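You operate a simulated robot arm through the tools that you are given. There is no shell and no other tool.

You run a simulated robot arm. Do the job below in one go: nothing can be reset, and whatever is moved stays where it is left.

Task
Wind the black bobbin till the winder reads HALF, and stand it in the READY cell.
Fine: the full bobbin comes off the drive into the SPARE cell, still full. Set down upright: what you pick out.
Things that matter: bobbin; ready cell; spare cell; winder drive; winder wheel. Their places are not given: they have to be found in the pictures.

Only the result counts: the job must be done as asked and must still hold three seconds after the hand-in. Knocking over, shifting, dropping, spilling or breaking anything else fails it.

Robot
A 6-joint arm with a two-finger parallel gripper, fixed in place. Base frame: the origin is on the floor under the middle of its stand, x ahead of it, y to its left, z up. Readings come in mm, degrees, newtons and seconds.
With the tool pointing down near the work surface it reaches from about 340 to 760 mm from the base axis. Its first joint turns from -66.0 to 66.0 degrees. Payload 2.45 kg.
The tool frame sits at the grasp point between the pads (the TCP): z along the fingers, y along the line on which they close. The tips reach 24 mm beyond it. The gripper opens to 68 mm. The fingers are 17 mm wide and 10 mm thick; the gripper's body (40 by 70 mm) begins 41 mm behind the TCP.
Orientation is that of the tool frame in the base frame, as a unit quaternion [w, x, y, z]. With the fingers straight down and closing along the base's y, the tool's x points along the base's -x, its y along +y and its z along -z.

Tools
- The arm moves only by the tool play_rows. Its argument "series" is a list of rows, each a list of 7 numbers: the gripper command, from -1 (shut) to 1 (fully open), values between in proportion, then the shift along the base's x, y, z in units of 25 mm (1.0 is 25 mm), then the turn, a rotation vector about the base's x, y, z in units of 5 degrees (1.0 is 5 degrees). In form: [[fingers, tx, ty, tz, ax, ay, az], ...]. A call has 1 to 20 rows; each row shifts and turns the commanded pose from where the row before left it. A call with a number of a shift or a turn outside -1 to 1 is refused whole. Rows are played at 5 a second. More than 50 mm and 8.6 degrees between two rows, or a gripper value outside its range, and nothing of the call is played. A pose out of reach is approached as far as the arm can. The call stops where the force on the tool passes 40 N (or 10 N more than at its start, if that is more) or the arm is blocked; 0.2 s more then pass. Each finger travels about 108 mm/s and halts on what it meets, pressing with about 43 N; the grip force reading is that of the motor and also rises with nothing between the fingers. The clock runs only during rows and for 0.2 s after the last one: add rows that do not move to give the fingers time. It gives the time, the measured TCP pose, the force on the tool (base axes), the opening and the grip force at its end, in the units of the frame above (readings bear some noise), with the torque about the TCP (base axes, N m) and any sound that the robot's microphone picked up.
- Cameras (640 x 400 px; columns grow to the right, rows downward): "scene" is fixed at [185.2, 428.2, 1462.2]; the picture's right is [-0.49, -0.87, 0.00], its down [-0.53, 0.30, -0.79] and it looks along [0.69, -0.39, -0.61] (base axes); focal length 334 px, centre (320, 200). "wrist" rides on the gripper at [84, 11, -75] in the tool frame; the picture's right is [-0.13, 0.99, 0.00], its down [-0.60, -0.08, -0.79] and it looks along [-0.79, -0.10, 0.61] (tool axes); focal length 251 px, centre (320, 200).
- get_image(camera): a new picture of that camera. The clock stands still meanwhile.
- measure_at(camera, pixels): for up to 12 pixels [column, row] of the newest picture of that camera ("zoom" is the newest enlarged one), the place [x, y, z] in the base frame of the surface seen there, good to about 3 mm, but the place of the scene camera against the robot may be out by one fixed shift of up to 12 mm in any direction. The clock stands still meanwhile.
- close_up(camera, box): a new picture of the part [left, top, right, bottom] of that camera's present view, enlarged. The clock stands still meanwhile.
- close_job(): hands the job in; it is judged then, once.

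Unless the task says otherwise, let go and move clear before handing in.

The tools are called after "Call:" as name(argument=value, ...) on one line, values as JSON. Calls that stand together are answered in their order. play_rows: Moves the arm, as the interface text tells. Its arguments: {"type":"object","properties":{"series":{"type":"array","items":{"type":"array","items":{"type":"number"}}}},"required":["series"]} The other tools are called the same way: get_image (camera) takes a picture; measure_at (camera, pixels) gives the place of the surface under pixels of a picture; close_up (camera, box) takes an enlarged picture of a part of a camera's view; close_job () hands the job in.

At the start:

```text
clock: 0.0
tool_pos: [463.2, 186.7, 1130.3]
tcp_rot: [0.0, 0.0, 1.0, 0.0]
wrist_force: [0.7, -0.7, 0.0]
wrist_torque: [0.03, 0.03, 0.0]
gripper_width: 67.9
gripper_force: 0.1
```

scene: 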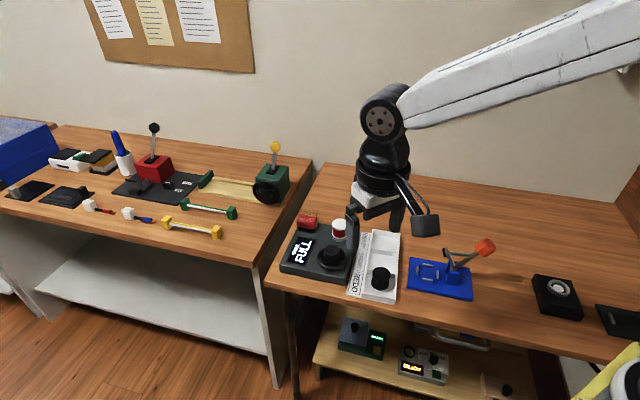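
wrist: 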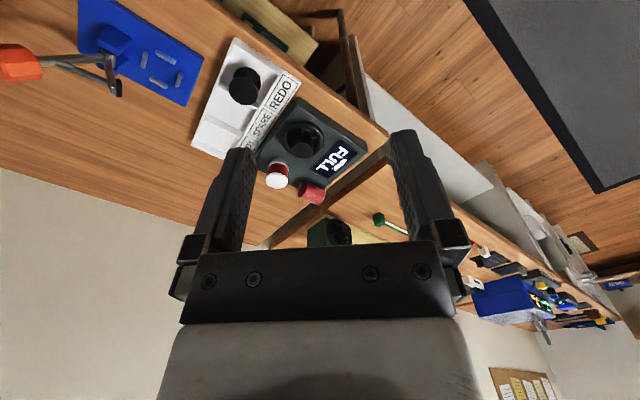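

The scene picture shows the winder around (320,255) reading FULL, with a white tray around (378,270) holding a black bobbin at (380,275). I'll take enlarged views to see the details.

Call:
close_up(camera="scene", box=[270, 200, 430, 300])

Call:
close_up(camera="wrist", box=[180, 30, 380, 210])

```text
4.00 times, centred on (350, 250) of scene
```

zoom: 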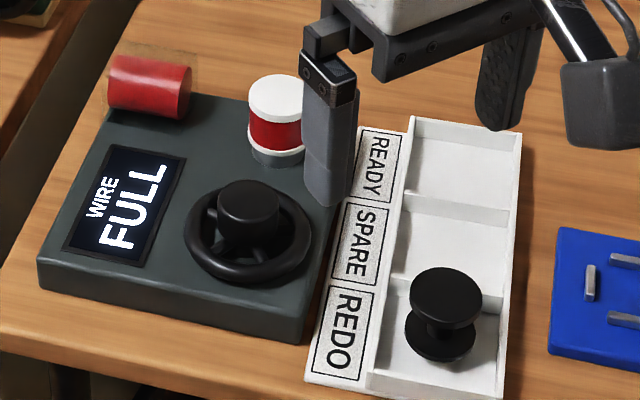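

```text
2.22 times, centred on (280, 120) of wrist
```

zoom: 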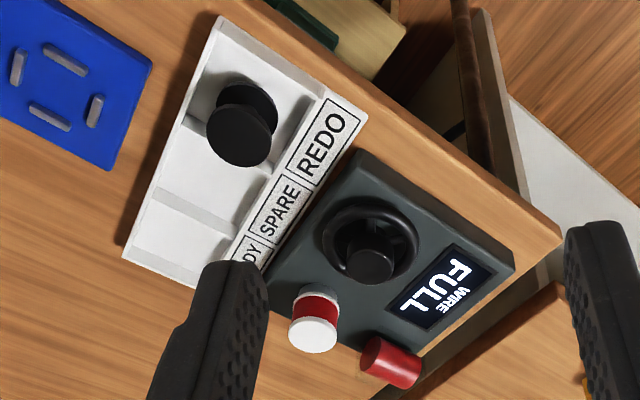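

The winder has a wheel with a central hub, a white bobbin wound red on the drive at (289,120 zoom), and the black bobbin in REDO. I'll look at the rest of the surroundings and measure key points.

Call:
close_up(camera="scene", box=[300, 300, 540, 400])

Call:
close_up(camera="scene", box=[280, 205, 410, 305])

```text
2.67 times, centred on (420, 350) of scene
```

zoom: 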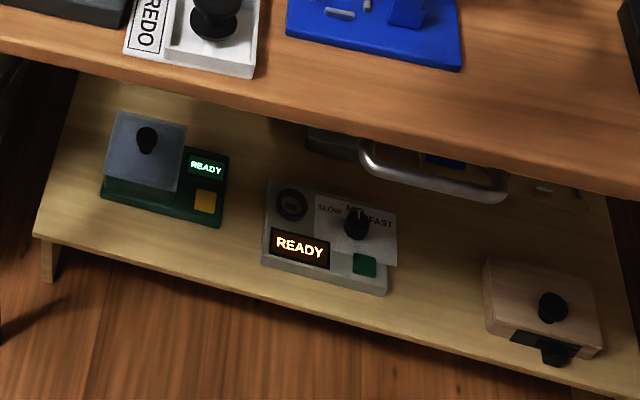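

```text
4.00 times, centred on (345, 255) of scene
```

zoom: 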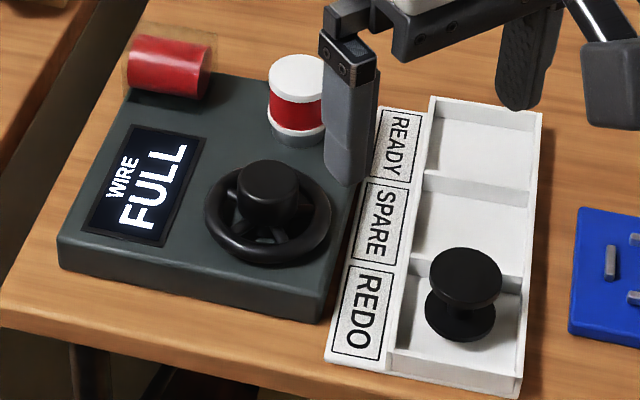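

Call:
measure_at(camera="zoom", pixels=[[297, 66], [297, 112], [297, 138], [268, 178], [272, 200], [212, 225], [322, 235], [240, 250], [300, 172], [466, 272], [462, 310], [460, 325]])

Call:
measure_at(camera="zoom", pixels=[[485, 150], [468, 225], [415, 345], [433, 100], [540, 112], [425, 178], [414, 260], [390, 360], [515, 390], [62, 240], [320, 310], [168, 65]])

```text
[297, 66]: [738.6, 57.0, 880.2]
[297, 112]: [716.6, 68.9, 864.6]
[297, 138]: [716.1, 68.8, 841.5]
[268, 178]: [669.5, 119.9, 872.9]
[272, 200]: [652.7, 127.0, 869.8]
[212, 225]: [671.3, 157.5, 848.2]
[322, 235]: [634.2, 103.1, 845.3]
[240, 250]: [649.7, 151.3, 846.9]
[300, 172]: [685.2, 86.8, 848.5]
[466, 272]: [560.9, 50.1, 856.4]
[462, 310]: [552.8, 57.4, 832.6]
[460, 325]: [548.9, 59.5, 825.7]
```

```text
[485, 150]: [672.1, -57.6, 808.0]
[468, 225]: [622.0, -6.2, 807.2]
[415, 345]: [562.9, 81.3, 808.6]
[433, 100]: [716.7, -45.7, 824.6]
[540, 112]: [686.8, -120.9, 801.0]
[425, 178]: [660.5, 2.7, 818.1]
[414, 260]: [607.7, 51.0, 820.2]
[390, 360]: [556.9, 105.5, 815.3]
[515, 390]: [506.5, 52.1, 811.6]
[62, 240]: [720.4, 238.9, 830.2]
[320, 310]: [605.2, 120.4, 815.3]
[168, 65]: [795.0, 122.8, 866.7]
```

The winder, wheel and tray are located roughly, but the scene camera may be shifted. I'll cross-check the same features with the wrist camera: black bobbin near (243,85), hub near (300,145), full bobbin top near (277,182).

Call:
close_up(camera="wrist", box=[190, 30, 370, 210])

```text
2.22 times, centred on (280, 120) of wrist
```

zoom: 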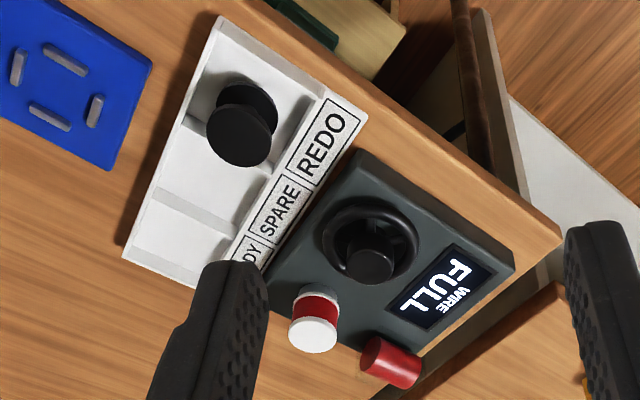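

Call:
measure_at(camera="zoom", pixels=[[313, 335], [292, 328], [336, 335], [315, 350], [372, 264], [355, 258], [390, 265], [325, 255], [415, 240], [240, 140], [208, 140], [273, 140]])

Call:
measure_at(camera="zoom", pixels=[[235, 165], [240, 113], [220, 20], [123, 255], [195, 122], [268, 165], [300, 110], [160, 190], [222, 218], [175, 240], [300, 48], [395, 365]])

```text
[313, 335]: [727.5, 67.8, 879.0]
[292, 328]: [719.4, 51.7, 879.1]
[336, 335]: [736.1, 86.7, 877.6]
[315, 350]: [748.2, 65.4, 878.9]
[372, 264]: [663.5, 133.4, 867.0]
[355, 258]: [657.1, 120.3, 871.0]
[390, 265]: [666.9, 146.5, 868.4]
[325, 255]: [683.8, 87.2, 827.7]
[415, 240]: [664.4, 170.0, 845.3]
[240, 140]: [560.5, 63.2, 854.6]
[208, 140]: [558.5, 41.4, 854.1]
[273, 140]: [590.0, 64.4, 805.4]
```

```text
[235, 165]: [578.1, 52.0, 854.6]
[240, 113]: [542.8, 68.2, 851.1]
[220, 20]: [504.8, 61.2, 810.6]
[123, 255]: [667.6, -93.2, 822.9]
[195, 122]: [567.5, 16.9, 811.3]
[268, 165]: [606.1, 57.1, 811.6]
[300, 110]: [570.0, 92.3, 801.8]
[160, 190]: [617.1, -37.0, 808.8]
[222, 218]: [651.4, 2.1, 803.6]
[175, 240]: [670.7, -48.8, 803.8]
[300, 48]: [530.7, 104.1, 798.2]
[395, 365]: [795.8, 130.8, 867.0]
```

The wrist camera gives the full bobbin's top near (730,68,879), the hub near (662,134,870) and the black bobbin near (560,57,855). I'll move closer and to the right for a cleaner view.

Call:
play_rows(series=[[1, 0.1, -0.8, -0.6, 0, 0, 0], [1, 0.1, -0.8, -0.6, 0, 0, 0], [1, 0.1, -0.8, -0.6, 0, 0, 0], [1, 0.1, -0.8, -0.6, 0, 0, 0], [1, 0.1, -0.8, -0.6, 0, 0, 0], [1, 0.1, -0.6, -0.6, 0, 0, 0], [1, 0, 0, 0, 0, 0, 0], [1, 0, 0, 0, 0, 0, 0]])

Call:
get_image(camera="wrist")

Call:
get_image(camera="scene")

```text
clock: 1.8
tool_pos: [477.2, 72.4, 1040.4]
tcp_rot: [0.0, 0.0, 1.0, 0.0]
wrist_force: [0.4, -0.5, 0.5]
wrist_torque: [-0.05, 0.0, 0.01]
gripper_width: 68.0
gripper_force: 0.1
```

```text
taken
```

wrist: 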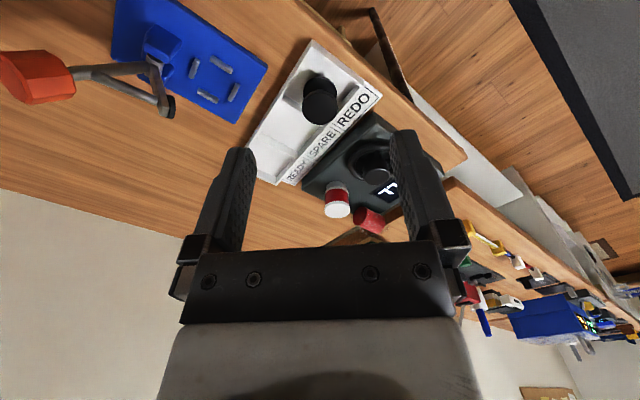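

```text
taken
```

scene: 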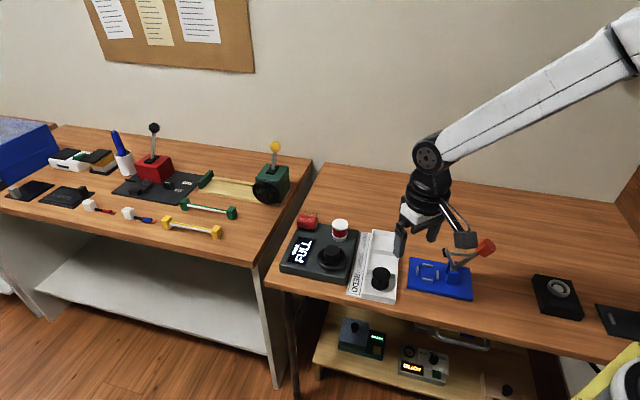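

Both views are now clear of the winder except for the finger on the hub at (375,155). I'll zoom in on the winder and tray in each.

Call:
close_up(camera="scene", box=[274, 200, 410, 310])

Call:
close_up(camera="wrist", box=[240, 40, 410, 240])

```text
3.64 times, centred on (342, 255) of scene
```

zoom: 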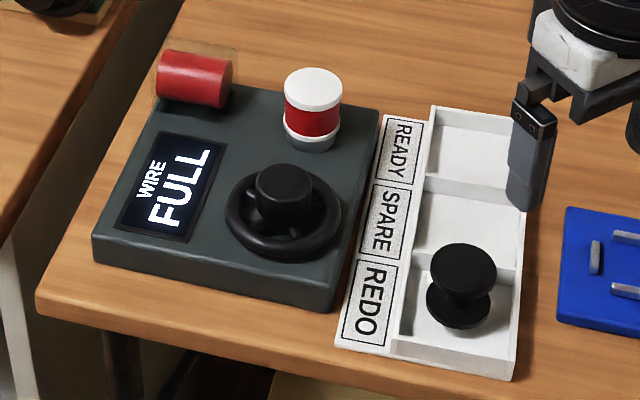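

```text
2.00 times, centred on (325, 140) of wrist
```

zoom: 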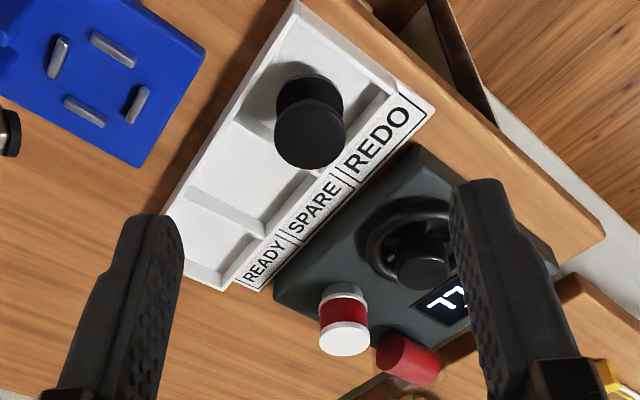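

Call:
measure_at(camera="zoom", pixels=[[344, 338], [322, 335], [367, 335], [344, 352], [344, 324], [420, 272], [402, 272], [440, 272], [310, 135], [280, 135], [340, 135], [310, 163]])

Call:
measure_at(camera="zoom", pixels=[[310, 103], [285, 215], [215, 235], [350, 95], [260, 175], [232, 218], [195, 185], [265, 230], [240, 118], [295, 8], [395, 90], [222, 282]])

```text
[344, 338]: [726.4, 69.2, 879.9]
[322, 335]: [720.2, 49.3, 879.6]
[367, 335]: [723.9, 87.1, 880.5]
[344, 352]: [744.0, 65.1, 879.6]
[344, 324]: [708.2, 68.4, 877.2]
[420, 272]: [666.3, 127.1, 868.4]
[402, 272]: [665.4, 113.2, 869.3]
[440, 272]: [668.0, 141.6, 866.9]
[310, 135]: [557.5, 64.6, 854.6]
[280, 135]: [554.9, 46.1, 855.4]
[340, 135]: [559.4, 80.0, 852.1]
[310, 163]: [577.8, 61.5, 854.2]
```

```text
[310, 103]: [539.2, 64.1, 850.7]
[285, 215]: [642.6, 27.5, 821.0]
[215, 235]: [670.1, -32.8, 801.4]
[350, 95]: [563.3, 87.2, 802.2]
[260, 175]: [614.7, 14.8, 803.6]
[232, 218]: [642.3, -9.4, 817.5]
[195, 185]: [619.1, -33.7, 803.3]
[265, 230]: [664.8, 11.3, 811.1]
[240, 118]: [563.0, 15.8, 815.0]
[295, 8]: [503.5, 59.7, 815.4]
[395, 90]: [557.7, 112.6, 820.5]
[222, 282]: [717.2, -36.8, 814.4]
```

The wrist measurements are consistent: winder and tray are both turned about -43° and the scene camera is off by about 11 mm in y. I'll turn the tool to match that angle and view the winder from its wheel side.

Call:
play_rows(series=[[1, 0.7, 0.26, -0.16, 0, 0, -0.86], [1, 0.7, 0.26, -0.16, 0, 0, -0.86], [1, 0.7, 0.26, -0.16, 0, 0, -0.86], [1, 0.7, 0.26, -0.16, 0, 0, -0.86], [1, 0.7, 0.26, -0.16, 0, 0, -0.86], [1, 0.7, 0.26, -0.16, 0, 0, -0.86], [1, 0.7, 0.26, -0.16, 0, 0, -0.86], [1, 0.7, 0.26, -0.16, 0, 0, -0.86], [1, 0.7, 0.26, -0.16, 0, 0, -0.86], [1, 0.7, 0.26, -0.16, 0, 0, -0.86], [1, 0, 0, 0, 0, 0, 0], [1, 0, 0, 0, 0, 0, 0]])

Call:
get_image(camera="wrist")

Call:
close_up(camera="wrist", box=[230, 40, 420, 240])

```text
clock: 4.4
tool_pos: [653.5, 137.3, 1000.8]
tcp_rot: [0.0, 0.367, 0.93, 0.0]
wrist_force: [0.7, 0.7, 1.1]
wrist_torque: [-0.02, -0.01, 0.04]
gripper_width: 67.9
gripper_force: 0.0
```

```text
taken
```

wrist: 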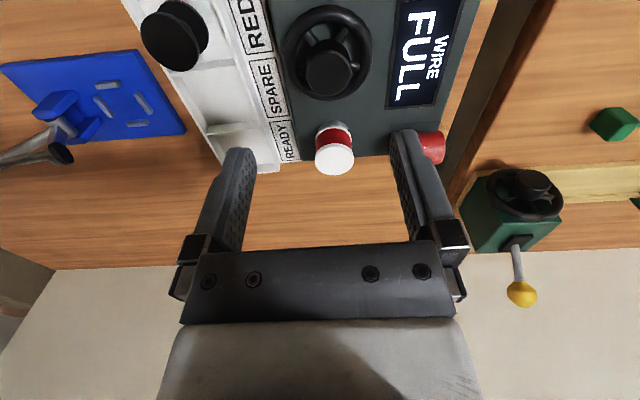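

```text
2.00 times, centred on (325, 140) of wrist
```

zoom: 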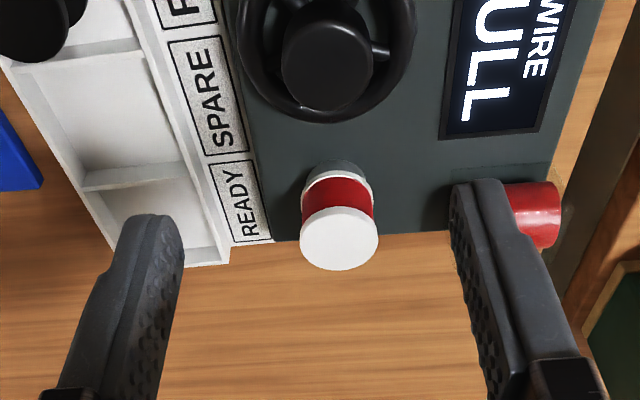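

The wrist view shows the full bobbin's white top at zoom (340,238), the hub top at (327,65) and the READY/SPARE cells. I'll measure them.

Call:
measure_at(camera="zoom", pixels=[[339, 238], [304, 238], [375, 238], [339, 266], [339, 212], [338, 192], [338, 175], [335, 163], [327, 65], [288, 65], [367, 65], [327, 102]])

Call:
measure_at(camera="zoom", pixels=[[327, 28], [120, 170], [50, 100], [175, 140], [118, 120], [115, 48], [215, 262], [110, 205], [370, 180], [450, 200], [540, 215], [260, 150]])

```text
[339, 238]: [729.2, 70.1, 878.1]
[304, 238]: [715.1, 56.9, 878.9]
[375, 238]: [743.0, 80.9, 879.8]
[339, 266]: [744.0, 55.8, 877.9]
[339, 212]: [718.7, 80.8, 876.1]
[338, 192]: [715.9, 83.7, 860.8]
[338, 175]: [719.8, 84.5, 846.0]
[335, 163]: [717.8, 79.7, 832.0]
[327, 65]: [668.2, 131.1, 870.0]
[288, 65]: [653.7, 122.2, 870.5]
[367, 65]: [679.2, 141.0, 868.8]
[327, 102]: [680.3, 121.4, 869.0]
```

```text
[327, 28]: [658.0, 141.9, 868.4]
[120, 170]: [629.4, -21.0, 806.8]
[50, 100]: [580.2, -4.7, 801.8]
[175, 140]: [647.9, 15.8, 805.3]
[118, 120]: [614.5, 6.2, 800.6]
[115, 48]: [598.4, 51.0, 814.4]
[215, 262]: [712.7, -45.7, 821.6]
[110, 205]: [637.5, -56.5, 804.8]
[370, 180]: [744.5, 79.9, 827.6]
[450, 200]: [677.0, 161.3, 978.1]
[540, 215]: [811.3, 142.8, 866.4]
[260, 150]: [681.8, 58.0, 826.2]
```

Bobbin top centre is about (730,69,879) with a diameter near 38; the hub is about (667.5,131.5,869.5). I'll zoom in more on the two bobbins to see their shape.

Call:
close_up(camera="scene", box=[320, 210, 360, 250])

Call:
close_up(camera="scene", box=[360, 255, 410, 295])

Call:
close_up(camera="wrist", box=[130, 0, 230, 90])

```text
10.00 times, centred on (340, 230) of scene
```

zoom: 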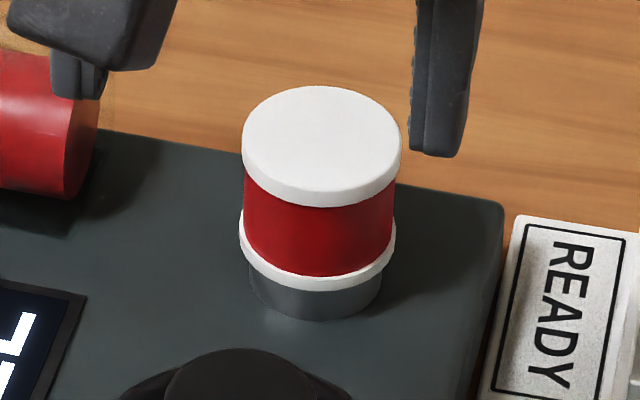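

```text
10.00 times, centred on (385, 275) of scene
```

zoom: 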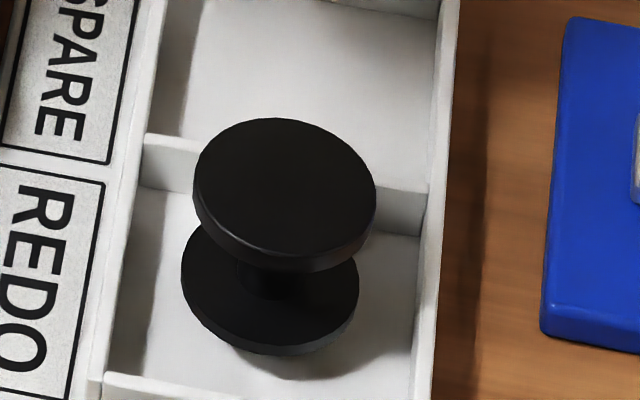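

```text
4.44 times, centred on (180, 45) of wrist
```

zoom: 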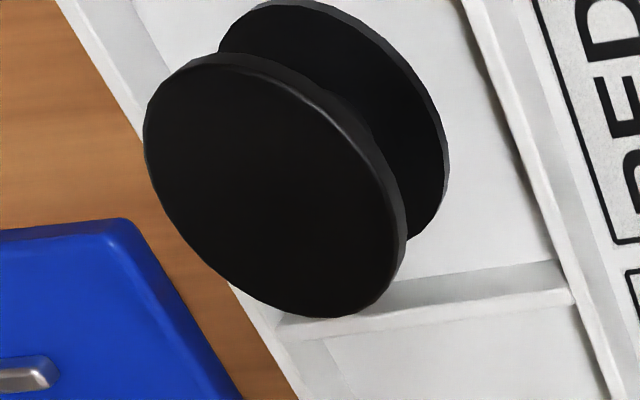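

Call:
measure_at(camera="zoom", pixels=[[410, 110], [380, 60], [425, 190], [270, 170], [390, 170], [160, 130], [300, 300], [250, 65], [480, 220], [440, 150], [400, 215], [480, 120]])

Call:
close_up(camera="wrist", box=[290, 100, 380, 190])

```text
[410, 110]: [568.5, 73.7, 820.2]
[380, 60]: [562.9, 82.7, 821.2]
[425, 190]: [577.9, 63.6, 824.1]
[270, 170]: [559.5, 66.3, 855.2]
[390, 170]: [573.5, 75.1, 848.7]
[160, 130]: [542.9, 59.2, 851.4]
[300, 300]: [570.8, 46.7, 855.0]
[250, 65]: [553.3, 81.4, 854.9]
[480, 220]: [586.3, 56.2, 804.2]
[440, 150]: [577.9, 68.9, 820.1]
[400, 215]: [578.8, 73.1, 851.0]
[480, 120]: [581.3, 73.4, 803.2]
```

```text
4.44 times, centred on (335, 145) of wrist
```

zoom: 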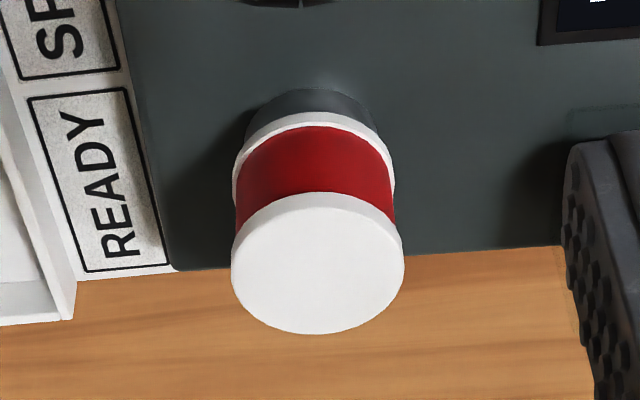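

The black bobbin's rim spans z 849–855 with a lower flange at 820, and the full one has the same shape on the grey drive. I'll move above the full bobbin, staying above its top, and check alignment.

Call:
play_rows(series=[[1, 0.765, -0.683, 0, 0, 0, 0], [1, 0.765, -0.683, 0, 0, 0, 0], [1, 0.765, -0.683, 0, 0, 0, 0], [1, 0.765, -0.683, 0, 0, 0, 0], [1, 0, 0, -0.9, 0, 0, 0], [1, 0, 0, -0.9, 0, 0, 0], [1, 0, 0, -0.9, 0, 0, 0], [1, 0, 0, 0, 0, 0, 0], [1, 0, 0, 0, 0, 0, 0]])

Call:
get_image(camera="wrist")

Call:
close_up(camera="scene", box=[280, 180, 400, 280])

```text
clock: 6.4
tool_pos: [731.2, 69.1, 932.2]
tcp_rot: [-0.001, 0.367, 0.93, -0.001]
wrist_force: [0.0, -0.4, 0.3]
wrist_torque: [-0.02, 0.01, 0.01]
gripper_width: 68.0
gripper_force: 0.1
```

```text
taken
```

wrist: 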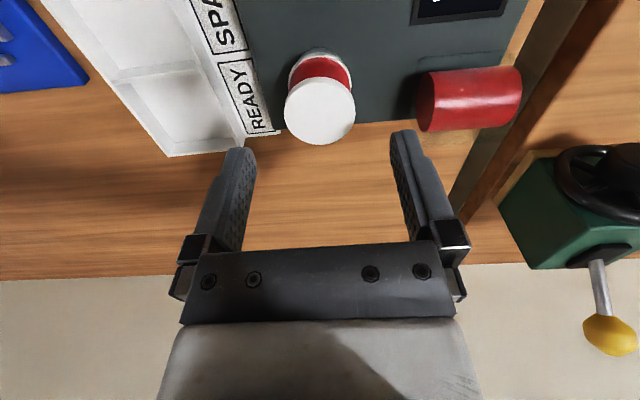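

```text
4.00 times, centred on (340, 230) of scene
```

zoom: 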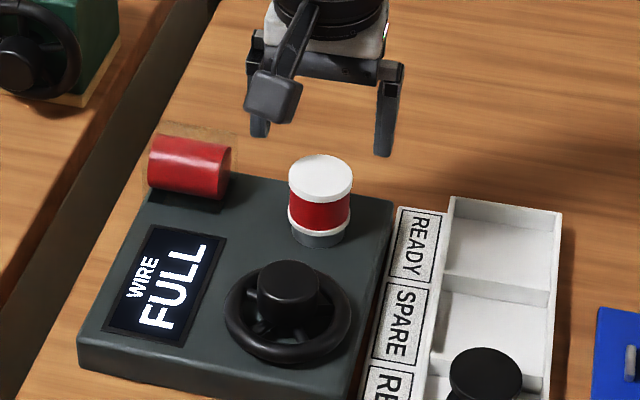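

The bobbin top appears centred between the fingers at (320,110). I'll confirm its centre once more by measurement before descending.

Call:
measure_at(camera="wrist", pixels=[[320, 112], [287, 112], [352, 112], [320, 141], [320, 83], [320, 68], [300, 72], [320, 51], [455, 100], [430, 80], [185, 115], [140, 45]])

```text
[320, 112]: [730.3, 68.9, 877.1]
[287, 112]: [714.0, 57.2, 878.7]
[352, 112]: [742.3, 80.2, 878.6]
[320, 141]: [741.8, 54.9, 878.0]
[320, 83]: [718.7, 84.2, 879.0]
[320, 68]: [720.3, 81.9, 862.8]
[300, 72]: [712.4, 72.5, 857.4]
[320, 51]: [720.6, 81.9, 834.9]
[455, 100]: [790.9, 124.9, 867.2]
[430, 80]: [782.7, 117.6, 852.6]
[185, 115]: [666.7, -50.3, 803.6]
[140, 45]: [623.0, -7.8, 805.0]
```

The bobbin centre is (729.5,69), within 2 mm of the tool. I'll descend to z≈873 and close on the top flange.

Call:
play_rows(series=[[1, -0.06, 0, -0.6, 0, 0, 0], [1, 0, 0, -0.6, 0, 0, 0], [1, 0, 0, -0.6, 0, 0, 0], [1, 0, 0, -0.55, 0, 0, 0], [1, 0, 0, 0, 0, 0, 0], [-1, 0, 0, 0, 0, 0, 0], [-1, 0, 0, 0, 0, 0, 0], [-1, 0, 0, 0, 0, 0, 0]])

Call:
get_image(camera="wrist")

Call:
close_up(camera="scene", box=[280, 180, 400, 280])

```text
clock: 8.2
tool_pos: [727.8, 68.6, 873.4]
tcp_rot: [0.001, 0.366, 0.931, -0.001]
wrist_force: [0.2, 0.2, 1.3]
wrist_torque: [0.06, -0.05, 0.01]
gripper_width: 40.5
gripper_force: 42.9
```

```text
taken
```

wrist: 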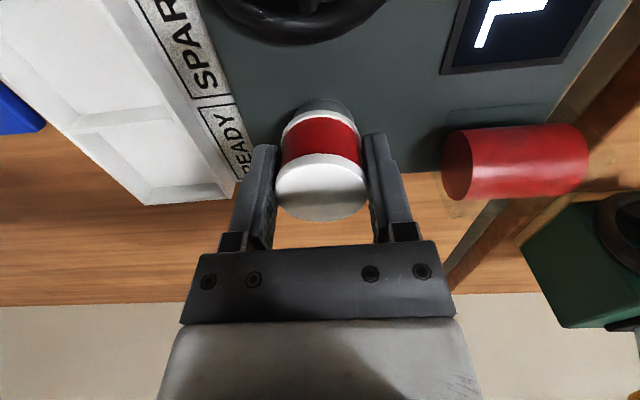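

```text
4.00 times, centred on (340, 230) of scene
```

zoom: 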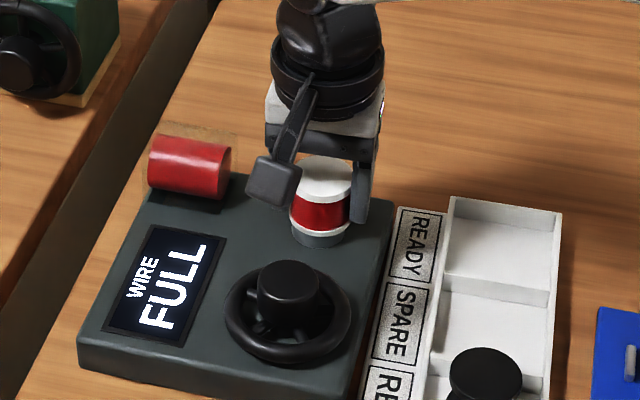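

The fingers hold the top flange at 40.5 mm opening with 42.9 N. I'll lift it straight up slowly.

Call:
play_rows(series=[[-1, 0, 0, 0.2, 0, 0, 0], [-1, 0, 0, 0.2, 0, 0, 0], [-1, 0, 0, 0.4, 0, 0, 0], [-1, 0, 0, 0.4, 0, 0, 0], [-1, 0, 0, 0.4, 0, 0, 0], [-1, 0, 0, 0.4, 0, 0, 0], [-1, 0, 0, 0, 0, 0, 0]])

Call:
get_image(camera="wrist")

Call:
close_up(camera="scene", box=[280, 180, 400, 280])

```text
clock: 9.8
tool_pos: [728.5, 69.5, 923.5]
tcp_rot: [0.0, 0.366, 0.93, 0.0]
wrist_force: [-0.7, -0.1, -1.1]
wrist_torque: [-0.01, 0.01, -0.01]
gripper_width: 40.6
gripper_force: 42.9
```

```text
taken
```

wrist: 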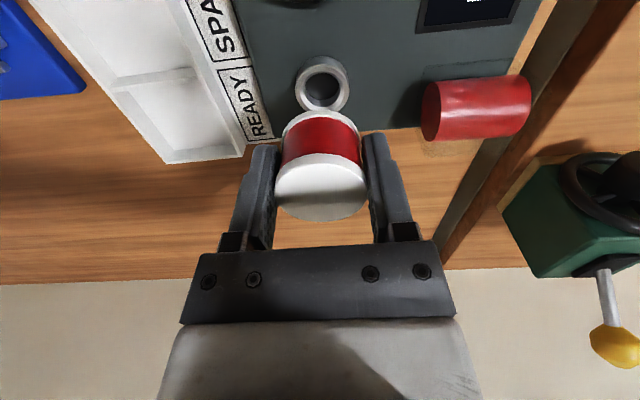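

```text
4.00 times, centred on (340, 230) of scene
```

zoom: 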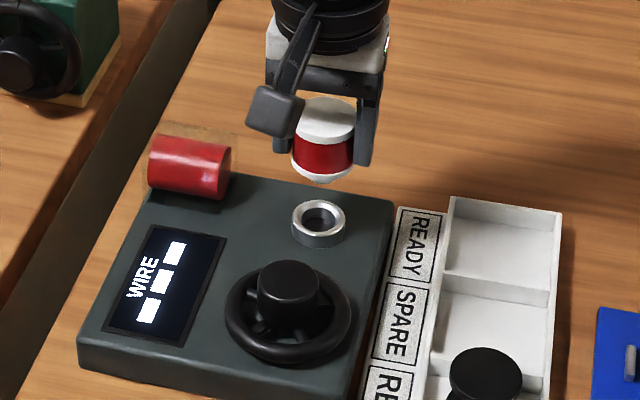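

The bobbin came off cleanly; the drive is a ring cup at wrist (322,86) and the display shows "- - -". I'll measure the ring and look at the underside of the bobbin.

Call:
measure_at(camera="wrist", pixels=[[299, 84], [345, 84], [322, 63], [301, 95], [343, 95], [312, 104], [333, 103], [322, 88], [306, 70], [338, 70]])

Call:
close_up(camera="scene", box=[325, 195, 375, 245])

Call:
close_up(camera="wrist", box=[270, 40, 370, 140])

```text
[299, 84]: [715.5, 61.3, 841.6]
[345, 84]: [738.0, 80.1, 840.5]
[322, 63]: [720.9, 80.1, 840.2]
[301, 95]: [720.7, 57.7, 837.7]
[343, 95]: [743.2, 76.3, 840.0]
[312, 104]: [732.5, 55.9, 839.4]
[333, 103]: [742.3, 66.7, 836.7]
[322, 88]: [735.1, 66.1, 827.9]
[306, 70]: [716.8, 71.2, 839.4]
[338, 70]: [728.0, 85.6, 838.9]
```

```text
8.00 times, centred on (350, 220) of scene
```

zoom: 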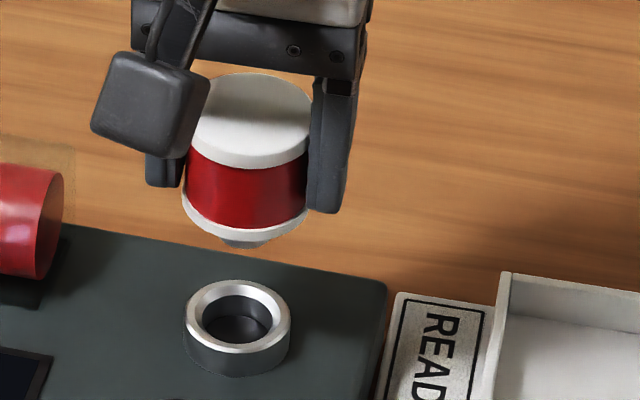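

```text
4.00 times, centred on (320, 90) of wrist
```

zoom: 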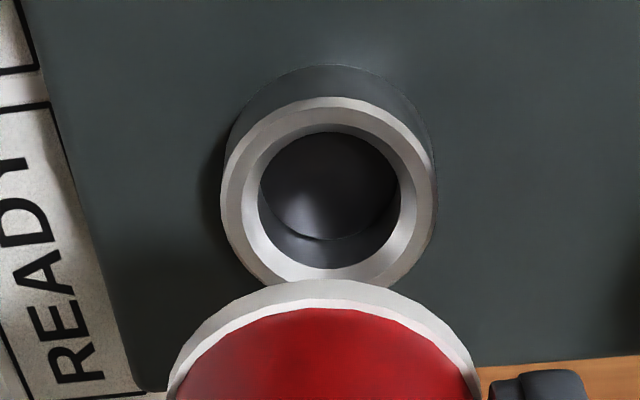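

The drive ring is centred near (729.5,70) with top z≈840, and the bobbin has a foot about 11 mm tall. I'll refine the SPARE and READY cell positions from this view before carrying.

Call:
close_up(camera="wrist", box=[30, 0, 270, 170])

```text
2.35 times, centred on (150, 85) of wrist
```

zoom: 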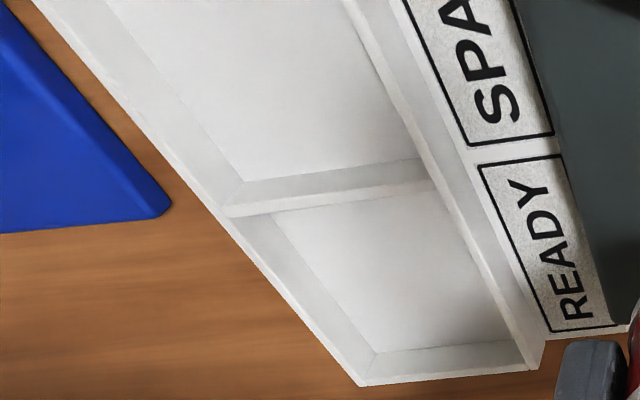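

Call:
measure_at(camera="zoom", pixels=[[375, 351], [512, 340], [270, 213], [425, 192], [245, 180], [415, 158], [362, 382], [540, 365], [230, 207], [435, 182], [390, 270], [300, 100]])

```text
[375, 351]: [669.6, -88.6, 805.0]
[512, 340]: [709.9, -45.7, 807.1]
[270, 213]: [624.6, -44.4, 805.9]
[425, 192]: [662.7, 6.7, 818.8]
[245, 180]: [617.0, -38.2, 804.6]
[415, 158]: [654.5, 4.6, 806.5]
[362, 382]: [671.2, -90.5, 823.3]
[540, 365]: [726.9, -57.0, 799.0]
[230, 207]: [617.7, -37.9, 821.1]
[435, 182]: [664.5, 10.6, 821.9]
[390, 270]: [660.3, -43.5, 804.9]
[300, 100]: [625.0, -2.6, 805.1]
```

Cell centres come out at SPARE (611,9) and READY (665,-42), with floor z≈804.5. I'll carry the full bobbin over SPARE at the present height and check.

Call:
play_rows(series=[[-1, -0.783, -0.403, 0, 0, 0, 0], [-1, -0.783, -0.403, 0, 0, 0, 0], [-1, -0.783, -0.403, 0, 0, 0, 0], [-1, -0.783, -0.403, 0, 0, 0, 0], [-1, -0.783, -0.403, 0, 0, 0, 0], [-1, -0.783, -0.403, 0, 0, 0, 0], [-1, 0, 0, 0, 0, 0, 0], [-1, 0, 0, 0, 0, 0, 0]])

Call:
get_image(camera="wrist")

Call:
close_up(camera="scene", box=[310, 190, 430, 310])

```text
clock: 11.6
tool_pos: [610.3, 6.3, 922.7]
tcp_rot: [0.0, 0.366, 0.931, 0.0]
wrist_force: [0.4, 0.4, -0.6]
wrist_torque: [-0.03, 0.02, -0.04]
gripper_width: 40.8
gripper_force: 42.9
```

```text
taken
```

wrist: 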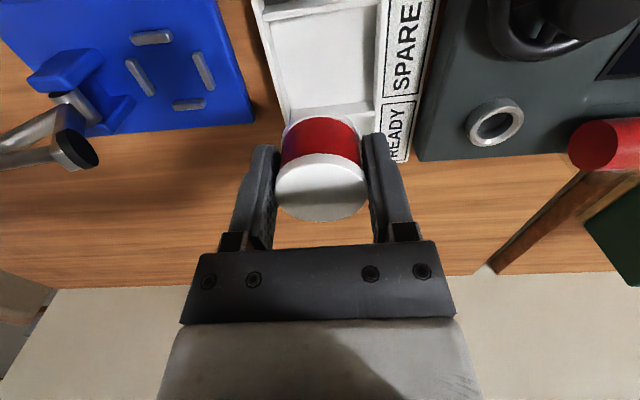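

```text
3.33 times, centred on (370, 250) of scene
```

zoom: 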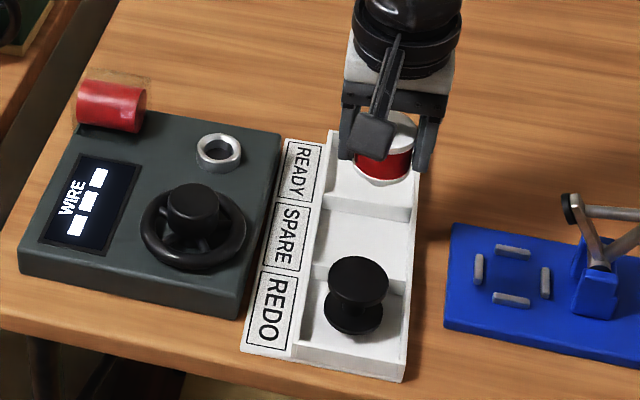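

Projecting straight down, the point below the tool is wrist (320,63), while the SPARE floor spans about columns 280–375 there. I'll measure those edges to centre precisely.

Call:
measure_at(camera="wrist", pixels=[[284, 63], [290, 63], [370, 63], [376, 63], [320, 63], [320, 12], [320, 20], [330, 104], [330, 98], [270, 63], [383, 63]])

Call:
close_up(camera="wrist", box=[240, 0, 440, 160])

```text
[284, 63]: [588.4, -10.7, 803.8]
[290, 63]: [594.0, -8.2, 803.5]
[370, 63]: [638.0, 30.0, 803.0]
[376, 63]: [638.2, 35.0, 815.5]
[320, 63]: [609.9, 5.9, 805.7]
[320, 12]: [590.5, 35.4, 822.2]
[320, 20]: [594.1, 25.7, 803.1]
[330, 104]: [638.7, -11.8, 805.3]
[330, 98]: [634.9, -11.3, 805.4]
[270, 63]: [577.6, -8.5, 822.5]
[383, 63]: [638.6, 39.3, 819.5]
```

```text
2.50 times, centred on (340, 80) of wrist
```

zoom: 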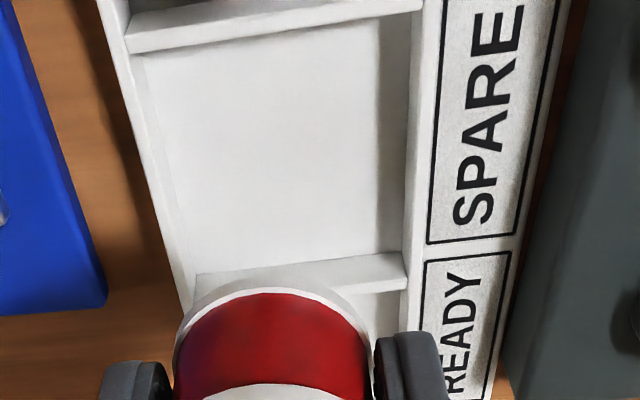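

The SPARE floor is centred at (613,10). I'll shift 4 mm toward the label side and descend to just above the floor.

Call:
play_rows(series=[[-1, 0.12, 0.13, -0.5, 0, 0, 0], [-1, 0, 0, -0.7, 0, 0, 0], [-1, 0, 0, -0.7, 0, 0, 0], [-1, 0, 0, -0.6, 0, 0, 0], [-1, 0, 0, -0.3, 0, 0, 0], [-1, 0, 0, 0, 0, 0, 0]])

Call:
get_image(camera="wrist")

Call:
close_up(camera="scene", box=[320, 210, 420, 310])

```text
clock: 13.0
tool_pos: [613.1, 11.0, 853.8]
tcp_rot: [0.0, 0.366, 0.93, -0.001]
wrist_force: [0.5, 0.2, -0.3]
wrist_torque: [0.0, -0.01, 0.02]
gripper_width: 41.0
gripper_force: 43.0
```

```text
taken
```

wrist: 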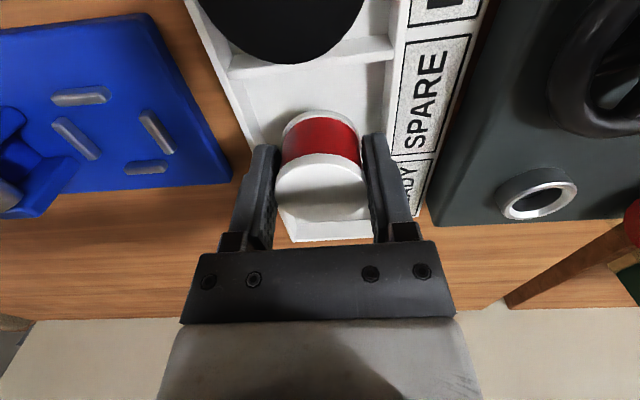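

```text
4.00 times, centred on (370, 260) of scene
```

zoom: 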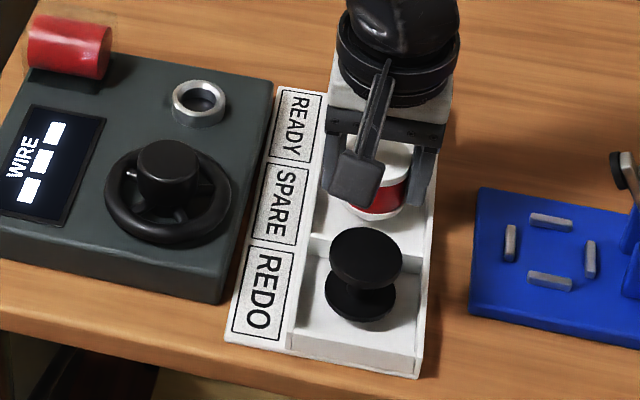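

The bobbin hangs inside the SPARE cell with no contact yet at z=853.8. I'll lower in small steps until the force shows the floor.

Call:
play_rows(series=[[-1, 0, 0, -0.08, 0, 0, 0], [-1, 0, 0, -0.04, 0, 0, 0], [-1, 0, 0, 0, 0, 0, 0]])

```text
clock: 13.8
tool_pos: [613.1, 11.6, 851.1]
tcp_rot: [0.0, 0.366, 0.931, 0.0]
wrist_force: [0.0, 0.1, -0.5]
wrist_torque: [0.03, 0.01, 0.01]
gripper_width: 40.4
gripper_force: 42.9
```

Call:
play_rows(series=[[-1, 0, 0, -0.04, 0, 0, 0], [-1, 0, 0, -0.04, 0, 0, 0], [-1, 0, 0, 0, 0, 0, 0]])

```text
clock: 14.6
tool_pos: [613.7, 10.8, 848.4]
tcp_rot: [0.0, 0.366, 0.93, 0.0]
wrist_force: [-0.1, 0.6, 0.1]
wrist_torque: [0.01, 0.03, -0.04]
gripper_width: 40.5
gripper_force: 42.7
```

No contact reading yet at z≈848.4 (force within noise). I'll keep lowering in 1 mm steps.

Call:
play_rows(series=[[-1, 0, 0, -0.04, 0, 0, 0], [-1, 0, 0, 0, 0, 0, 0]])

```text
clock: 15.2
tool_pos: [613.3, 10.3, 848.3]
tcp_rot: [0.001, 0.367, 0.93, 0.0]
wrist_force: [-1.8, 0.9, 8.4]
wrist_torque: [0.04, 0.08, 0.04]
gripper_width: 40.3
gripper_force: 43.7
```

The force rose to 8.4 N, so the foot is on the floor. I'll open partly, then rise straight up.

Call:
play_rows(series=[[-1, 0, 0, 0.02, 0, 0, 0], [0.5, 0, 0, 0, 0, 0, 0], [0.5, 0, 0, 0, 0, 0, 0], [0.5, 0, 0, 0.2, 0, 0, 0], [0.5, 0, 0, 0.6, 0, 0, 0], [0.5, 0, 0, 0.8, 0, 0, 0], [0.5, 0, 0, 0.8, 0, 0, 0], [1, 0, 0, 0.8, 0, 0, 0], [1, 0, 0, 0.8, 0, 0, 0], [1, 0, 0, 0, 0, 0, 0]])

Call:
get_image(camera="wrist")

Call:
close_up(camera="scene", box=[320, 210, 420, 310])

```text
clock: 17.4
tool_pos: [613.9, 12.2, 948.0]
tcp_rot: [0.0, 0.366, 0.931, 0.0]
wrist_force: [0.8, 0.3, 0.4]
wrist_torque: [0.03, 0.03, 0.0]
gripper_width: 68.0
gripper_force: 0.0
```

```text
taken
```

wrist: 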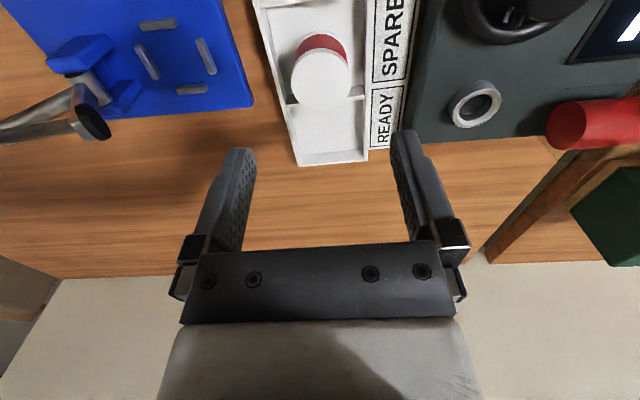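

```text
4.00 times, centred on (370, 260) of scene
```

zoom: 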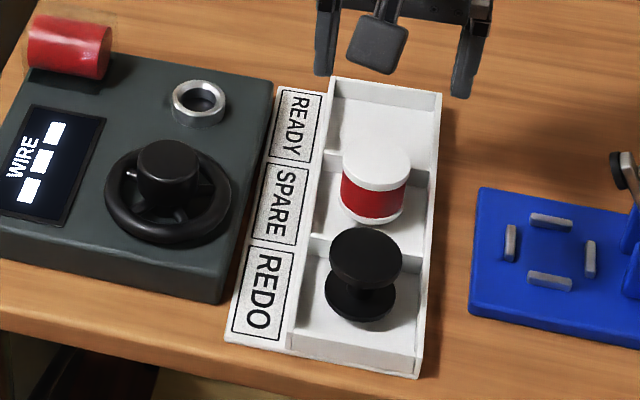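

The full bobbin stands upright in SPARE. Next I'll go above the black bobbin and measure it.

Call:
play_rows(series=[[1, -0.72, 0.7, 0, 0, 0, 0], [1, -0.72, 0.7, 0, 0, 0, 0], [1, -0.72, 0.7, 0, 0, 0, 0], [1, 0, 0, -0.4, 0, 0, 0], [1, 0, 0, -0.4, 0, 0, 0], [1, 0, 0, 0, 0, 0, 0], [1, 0, 0, 0, 0, 0, 0]])

Call:
get_image(camera="wrist")

Call:
close_up(camera="wrist", box=[240, 40, 400, 200])

```text
clock: 19.0
tool_pos: [560.2, 63.1, 927.3]
tcp_rot: [0.0, 0.366, 0.931, 0.0]
wrist_force: [-1.5, 0.1, 0.0]
wrist_torque: [0.01, 0.01, -0.02]
gripper_width: 67.7
gripper_force: 0.0
```

```text
taken
```

wrist: 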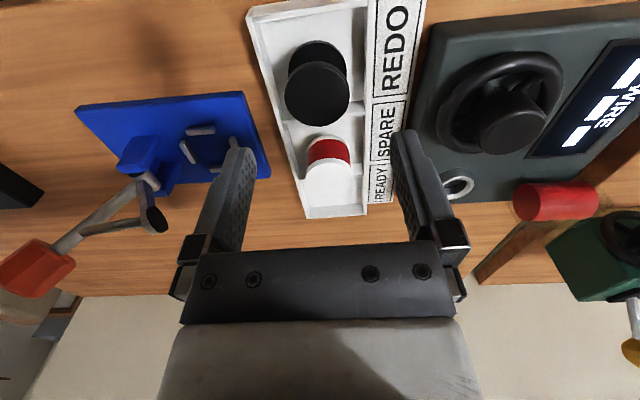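

```text
2.50 times, centred on (320, 120) of wrist
```

zoom: 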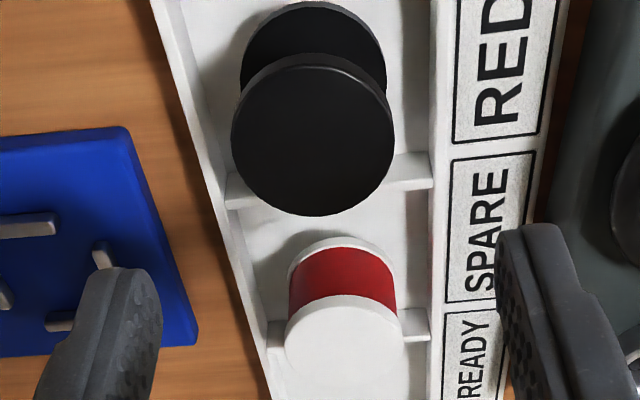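

Call:
measure_at(camera="zoom", pixels=[[313, 140], [234, 140], [391, 140], [313, 212], [313, 72], [313, 100], [313, 175], [360, 40], [345, 30], [310, 315], [415, 120], [230, 150]])

```text
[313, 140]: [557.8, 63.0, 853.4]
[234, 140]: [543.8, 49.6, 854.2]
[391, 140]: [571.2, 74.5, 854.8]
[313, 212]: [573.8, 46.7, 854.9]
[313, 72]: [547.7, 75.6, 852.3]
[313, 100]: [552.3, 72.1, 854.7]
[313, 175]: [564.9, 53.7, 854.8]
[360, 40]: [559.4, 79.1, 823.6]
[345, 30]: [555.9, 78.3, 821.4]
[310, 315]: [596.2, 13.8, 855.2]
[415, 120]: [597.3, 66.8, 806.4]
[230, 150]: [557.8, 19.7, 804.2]
```

The black bobbin's centre is (559,61.5) with its top at 854.7. I'll nudge 1 mm, descend to z≈850 and grip its top flange.

Call:
play_rows(series=[[0.8, -0.04, -0.05, -0.6, 0, 0, 0], [0.8, 0, 0, -0.6, 0, 0, 0], [0.8, 0, 0, -0.7, 0, 0, 0], [0.8, 0, 0, -0.7, 0, 0, 0], [0.8, 0, 0, -0.48, 0, 0, 0], [0.8, 0, 0, 0, 0, 0, 0]])

Call:
get_image(camera="wrist")

```text
clock: 20.4
tool_pos: [558.5, 62.4, 851.4]
tcp_rot: [-0.001, 0.367, 0.93, 0.0]
wrist_force: [-0.8, -0.6, 1.2]
wrist_torque: [0.0, 0.0, 0.02]
gripper_width: 61.2
gripper_force: 0.0
```

```text
taken
```

wrist: 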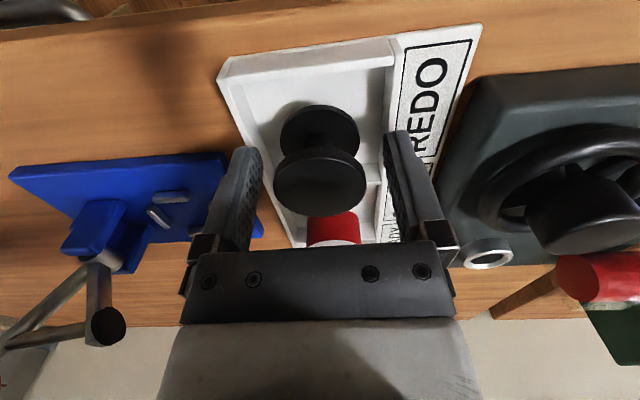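

The fingers straddle the black top flange symmetrically. I'll close and lift gently.

Call:
play_rows(series=[[-1, 0, 0, 0, 0, 0, 0], [-1, 0, 0, 0, 0, 0, 0], [-1, 0, 0, 0, 0, 0, 0]])

```text
clock: 21.2
tool_pos: [559.6, 62.2, 852.0]
tcp_rot: [0.0, 0.366, 0.931, 0.001]
wrist_force: [0.3, 0.4, -0.2]
wrist_torque: [0.0, 0.0, 0.02]
gripper_width: 40.8
gripper_force: 43.1
```

Call:
play_rows(series=[[-1, 0, 0, 0.2, 0, 0, 0], [-1, 0, 0, 0.5, 0, 0, 0], [-1, 0, 0, 0.7, 0, 0, 0], [-1, 0, 0, 0.8, 0, 0, 0], [-1, 0, 0, 0.8, 0, 0, 0], [-1, 0, 0, 0.4, 0, 0, 0], [-1, 0, 0, 0, 0, 0, 0]])

Call:
get_image(camera="wrist")

Call:
close_up(camera="scene", box=[310, 190, 430, 310])

```text
clock: 22.8
tool_pos: [557.8, 63.0, 937.5]
tcp_rot: [0.0, 0.367, 0.93, 0.001]
wrist_force: [0.4, -0.1, -1.2]
wrist_torque: [0.01, 0.0, 0.04]
gripper_width: 40.9
gripper_force: 42.9
```

```text
taken
```

wrist: 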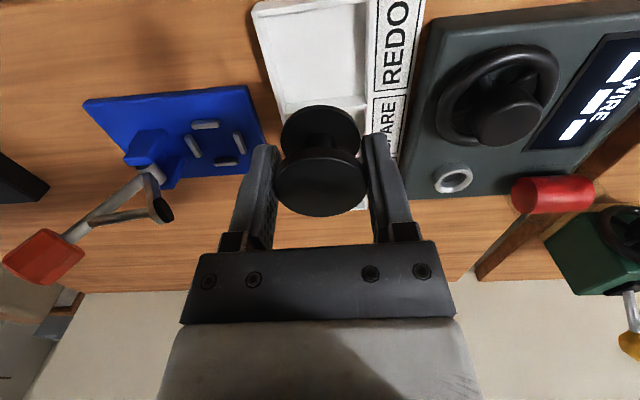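

```text
3.33 times, centred on (370, 250) of scene
```

zoom: 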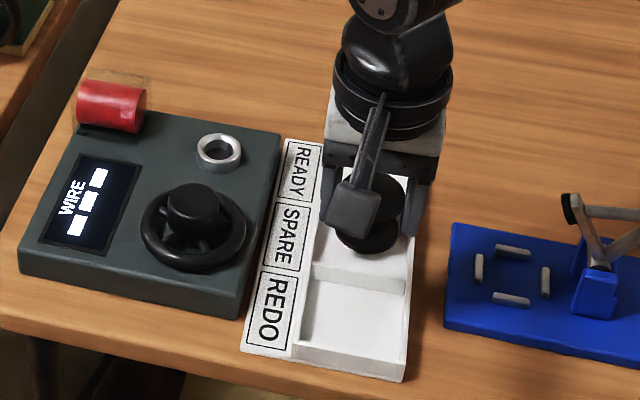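

The black bobbin is held level at z≈937. I'll carry it over the drive ring and descend to just above the ring.

Call:
play_rows(series=[[-1, 0.852, 0.037, 0, 0, 0, 0], [-1, 0.852, 0.037, 0, 0, 0, 0], [-1, 0.852, 0.037, 0, 0, 0, 0], [-1, 0.852, 0.037, 0, 0, 0, 0], [-1, 0.852, 0.037, 0, 0, 0, 0], [-1, 0.852, 0.037, 0, 0, 0, 0], [-1, 0.852, 0.037, 0, 0, 0, 0], [-1, 0.852, 0.037, 0, 0, 0, 0], [-1, 0, 0, -0.5, 0, 0, 0], [-1, 0, 0, -0.5, 0, 0, 0], [-1, 0, 0, 0, 0, 0, 0], [-1, 0, 0, 0, 0, 0, 0]])

Call:
get_image(camera="wrist")

Call:
close_up(camera="scene", box=[300, 190, 400, 290])

```text
clock: 25.4
tool_pos: [728.2, 69.8, 911.6]
tcp_rot: [0.001, 0.366, 0.931, 0.0]
wrist_force: [0.6, -0.1, -0.3]
wrist_torque: [-0.01, 0.01, -0.03]
gripper_width: 40.4
gripper_force: 43.1
```

```text
taken
```

wrist: 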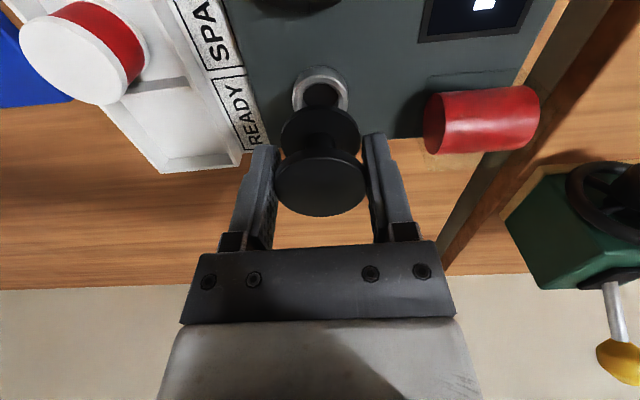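

```text
4.00 times, centred on (350, 240) of scene
```

zoom: 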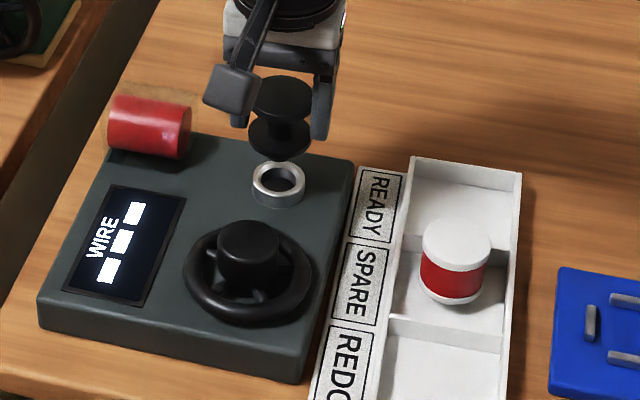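

The ring is at column 320 directly in line with the bobbin's foot. I'll lower toward the ring slowly, watching the force.

Call:
play_rows(series=[[-1, 0, 0, -0.4, 0, 0, 0], [-1, 0, 0, -0.3, 0, 0, 0], [-1, 0, 0, -0.2, 0, 0, 0], [-1, 0, 0, 0, 0, 0, 0]])

Call:
get_image(camera="wrist")

Call:
close_up(camera="scene", box=[320, 195, 370, 245])

```text
clock: 26.4
tool_pos: [728.6, 70.4, 888.4]
tcp_rot: [0.0, 0.367, 0.93, 0.0]
wrist_force: [-0.1, 0.1, -0.5]
wrist_torque: [0.01, 0.0, -0.02]
gripper_width: 40.7
gripper_force: 42.8
```

```text
taken
```

wrist: 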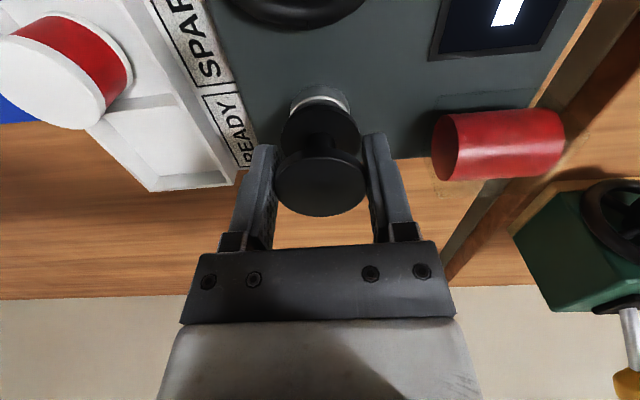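

```text
8.00 times, centred on (345, 220) of scene
```

zoom: 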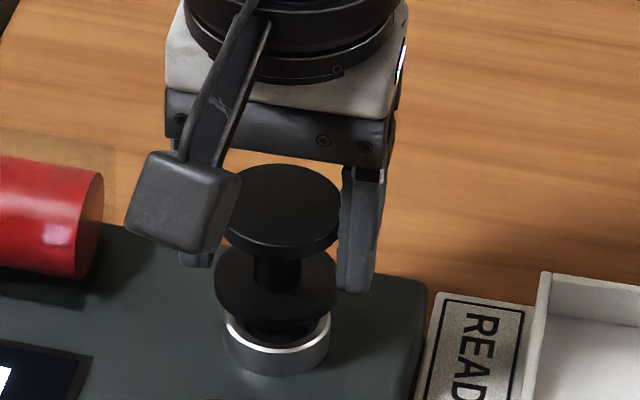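

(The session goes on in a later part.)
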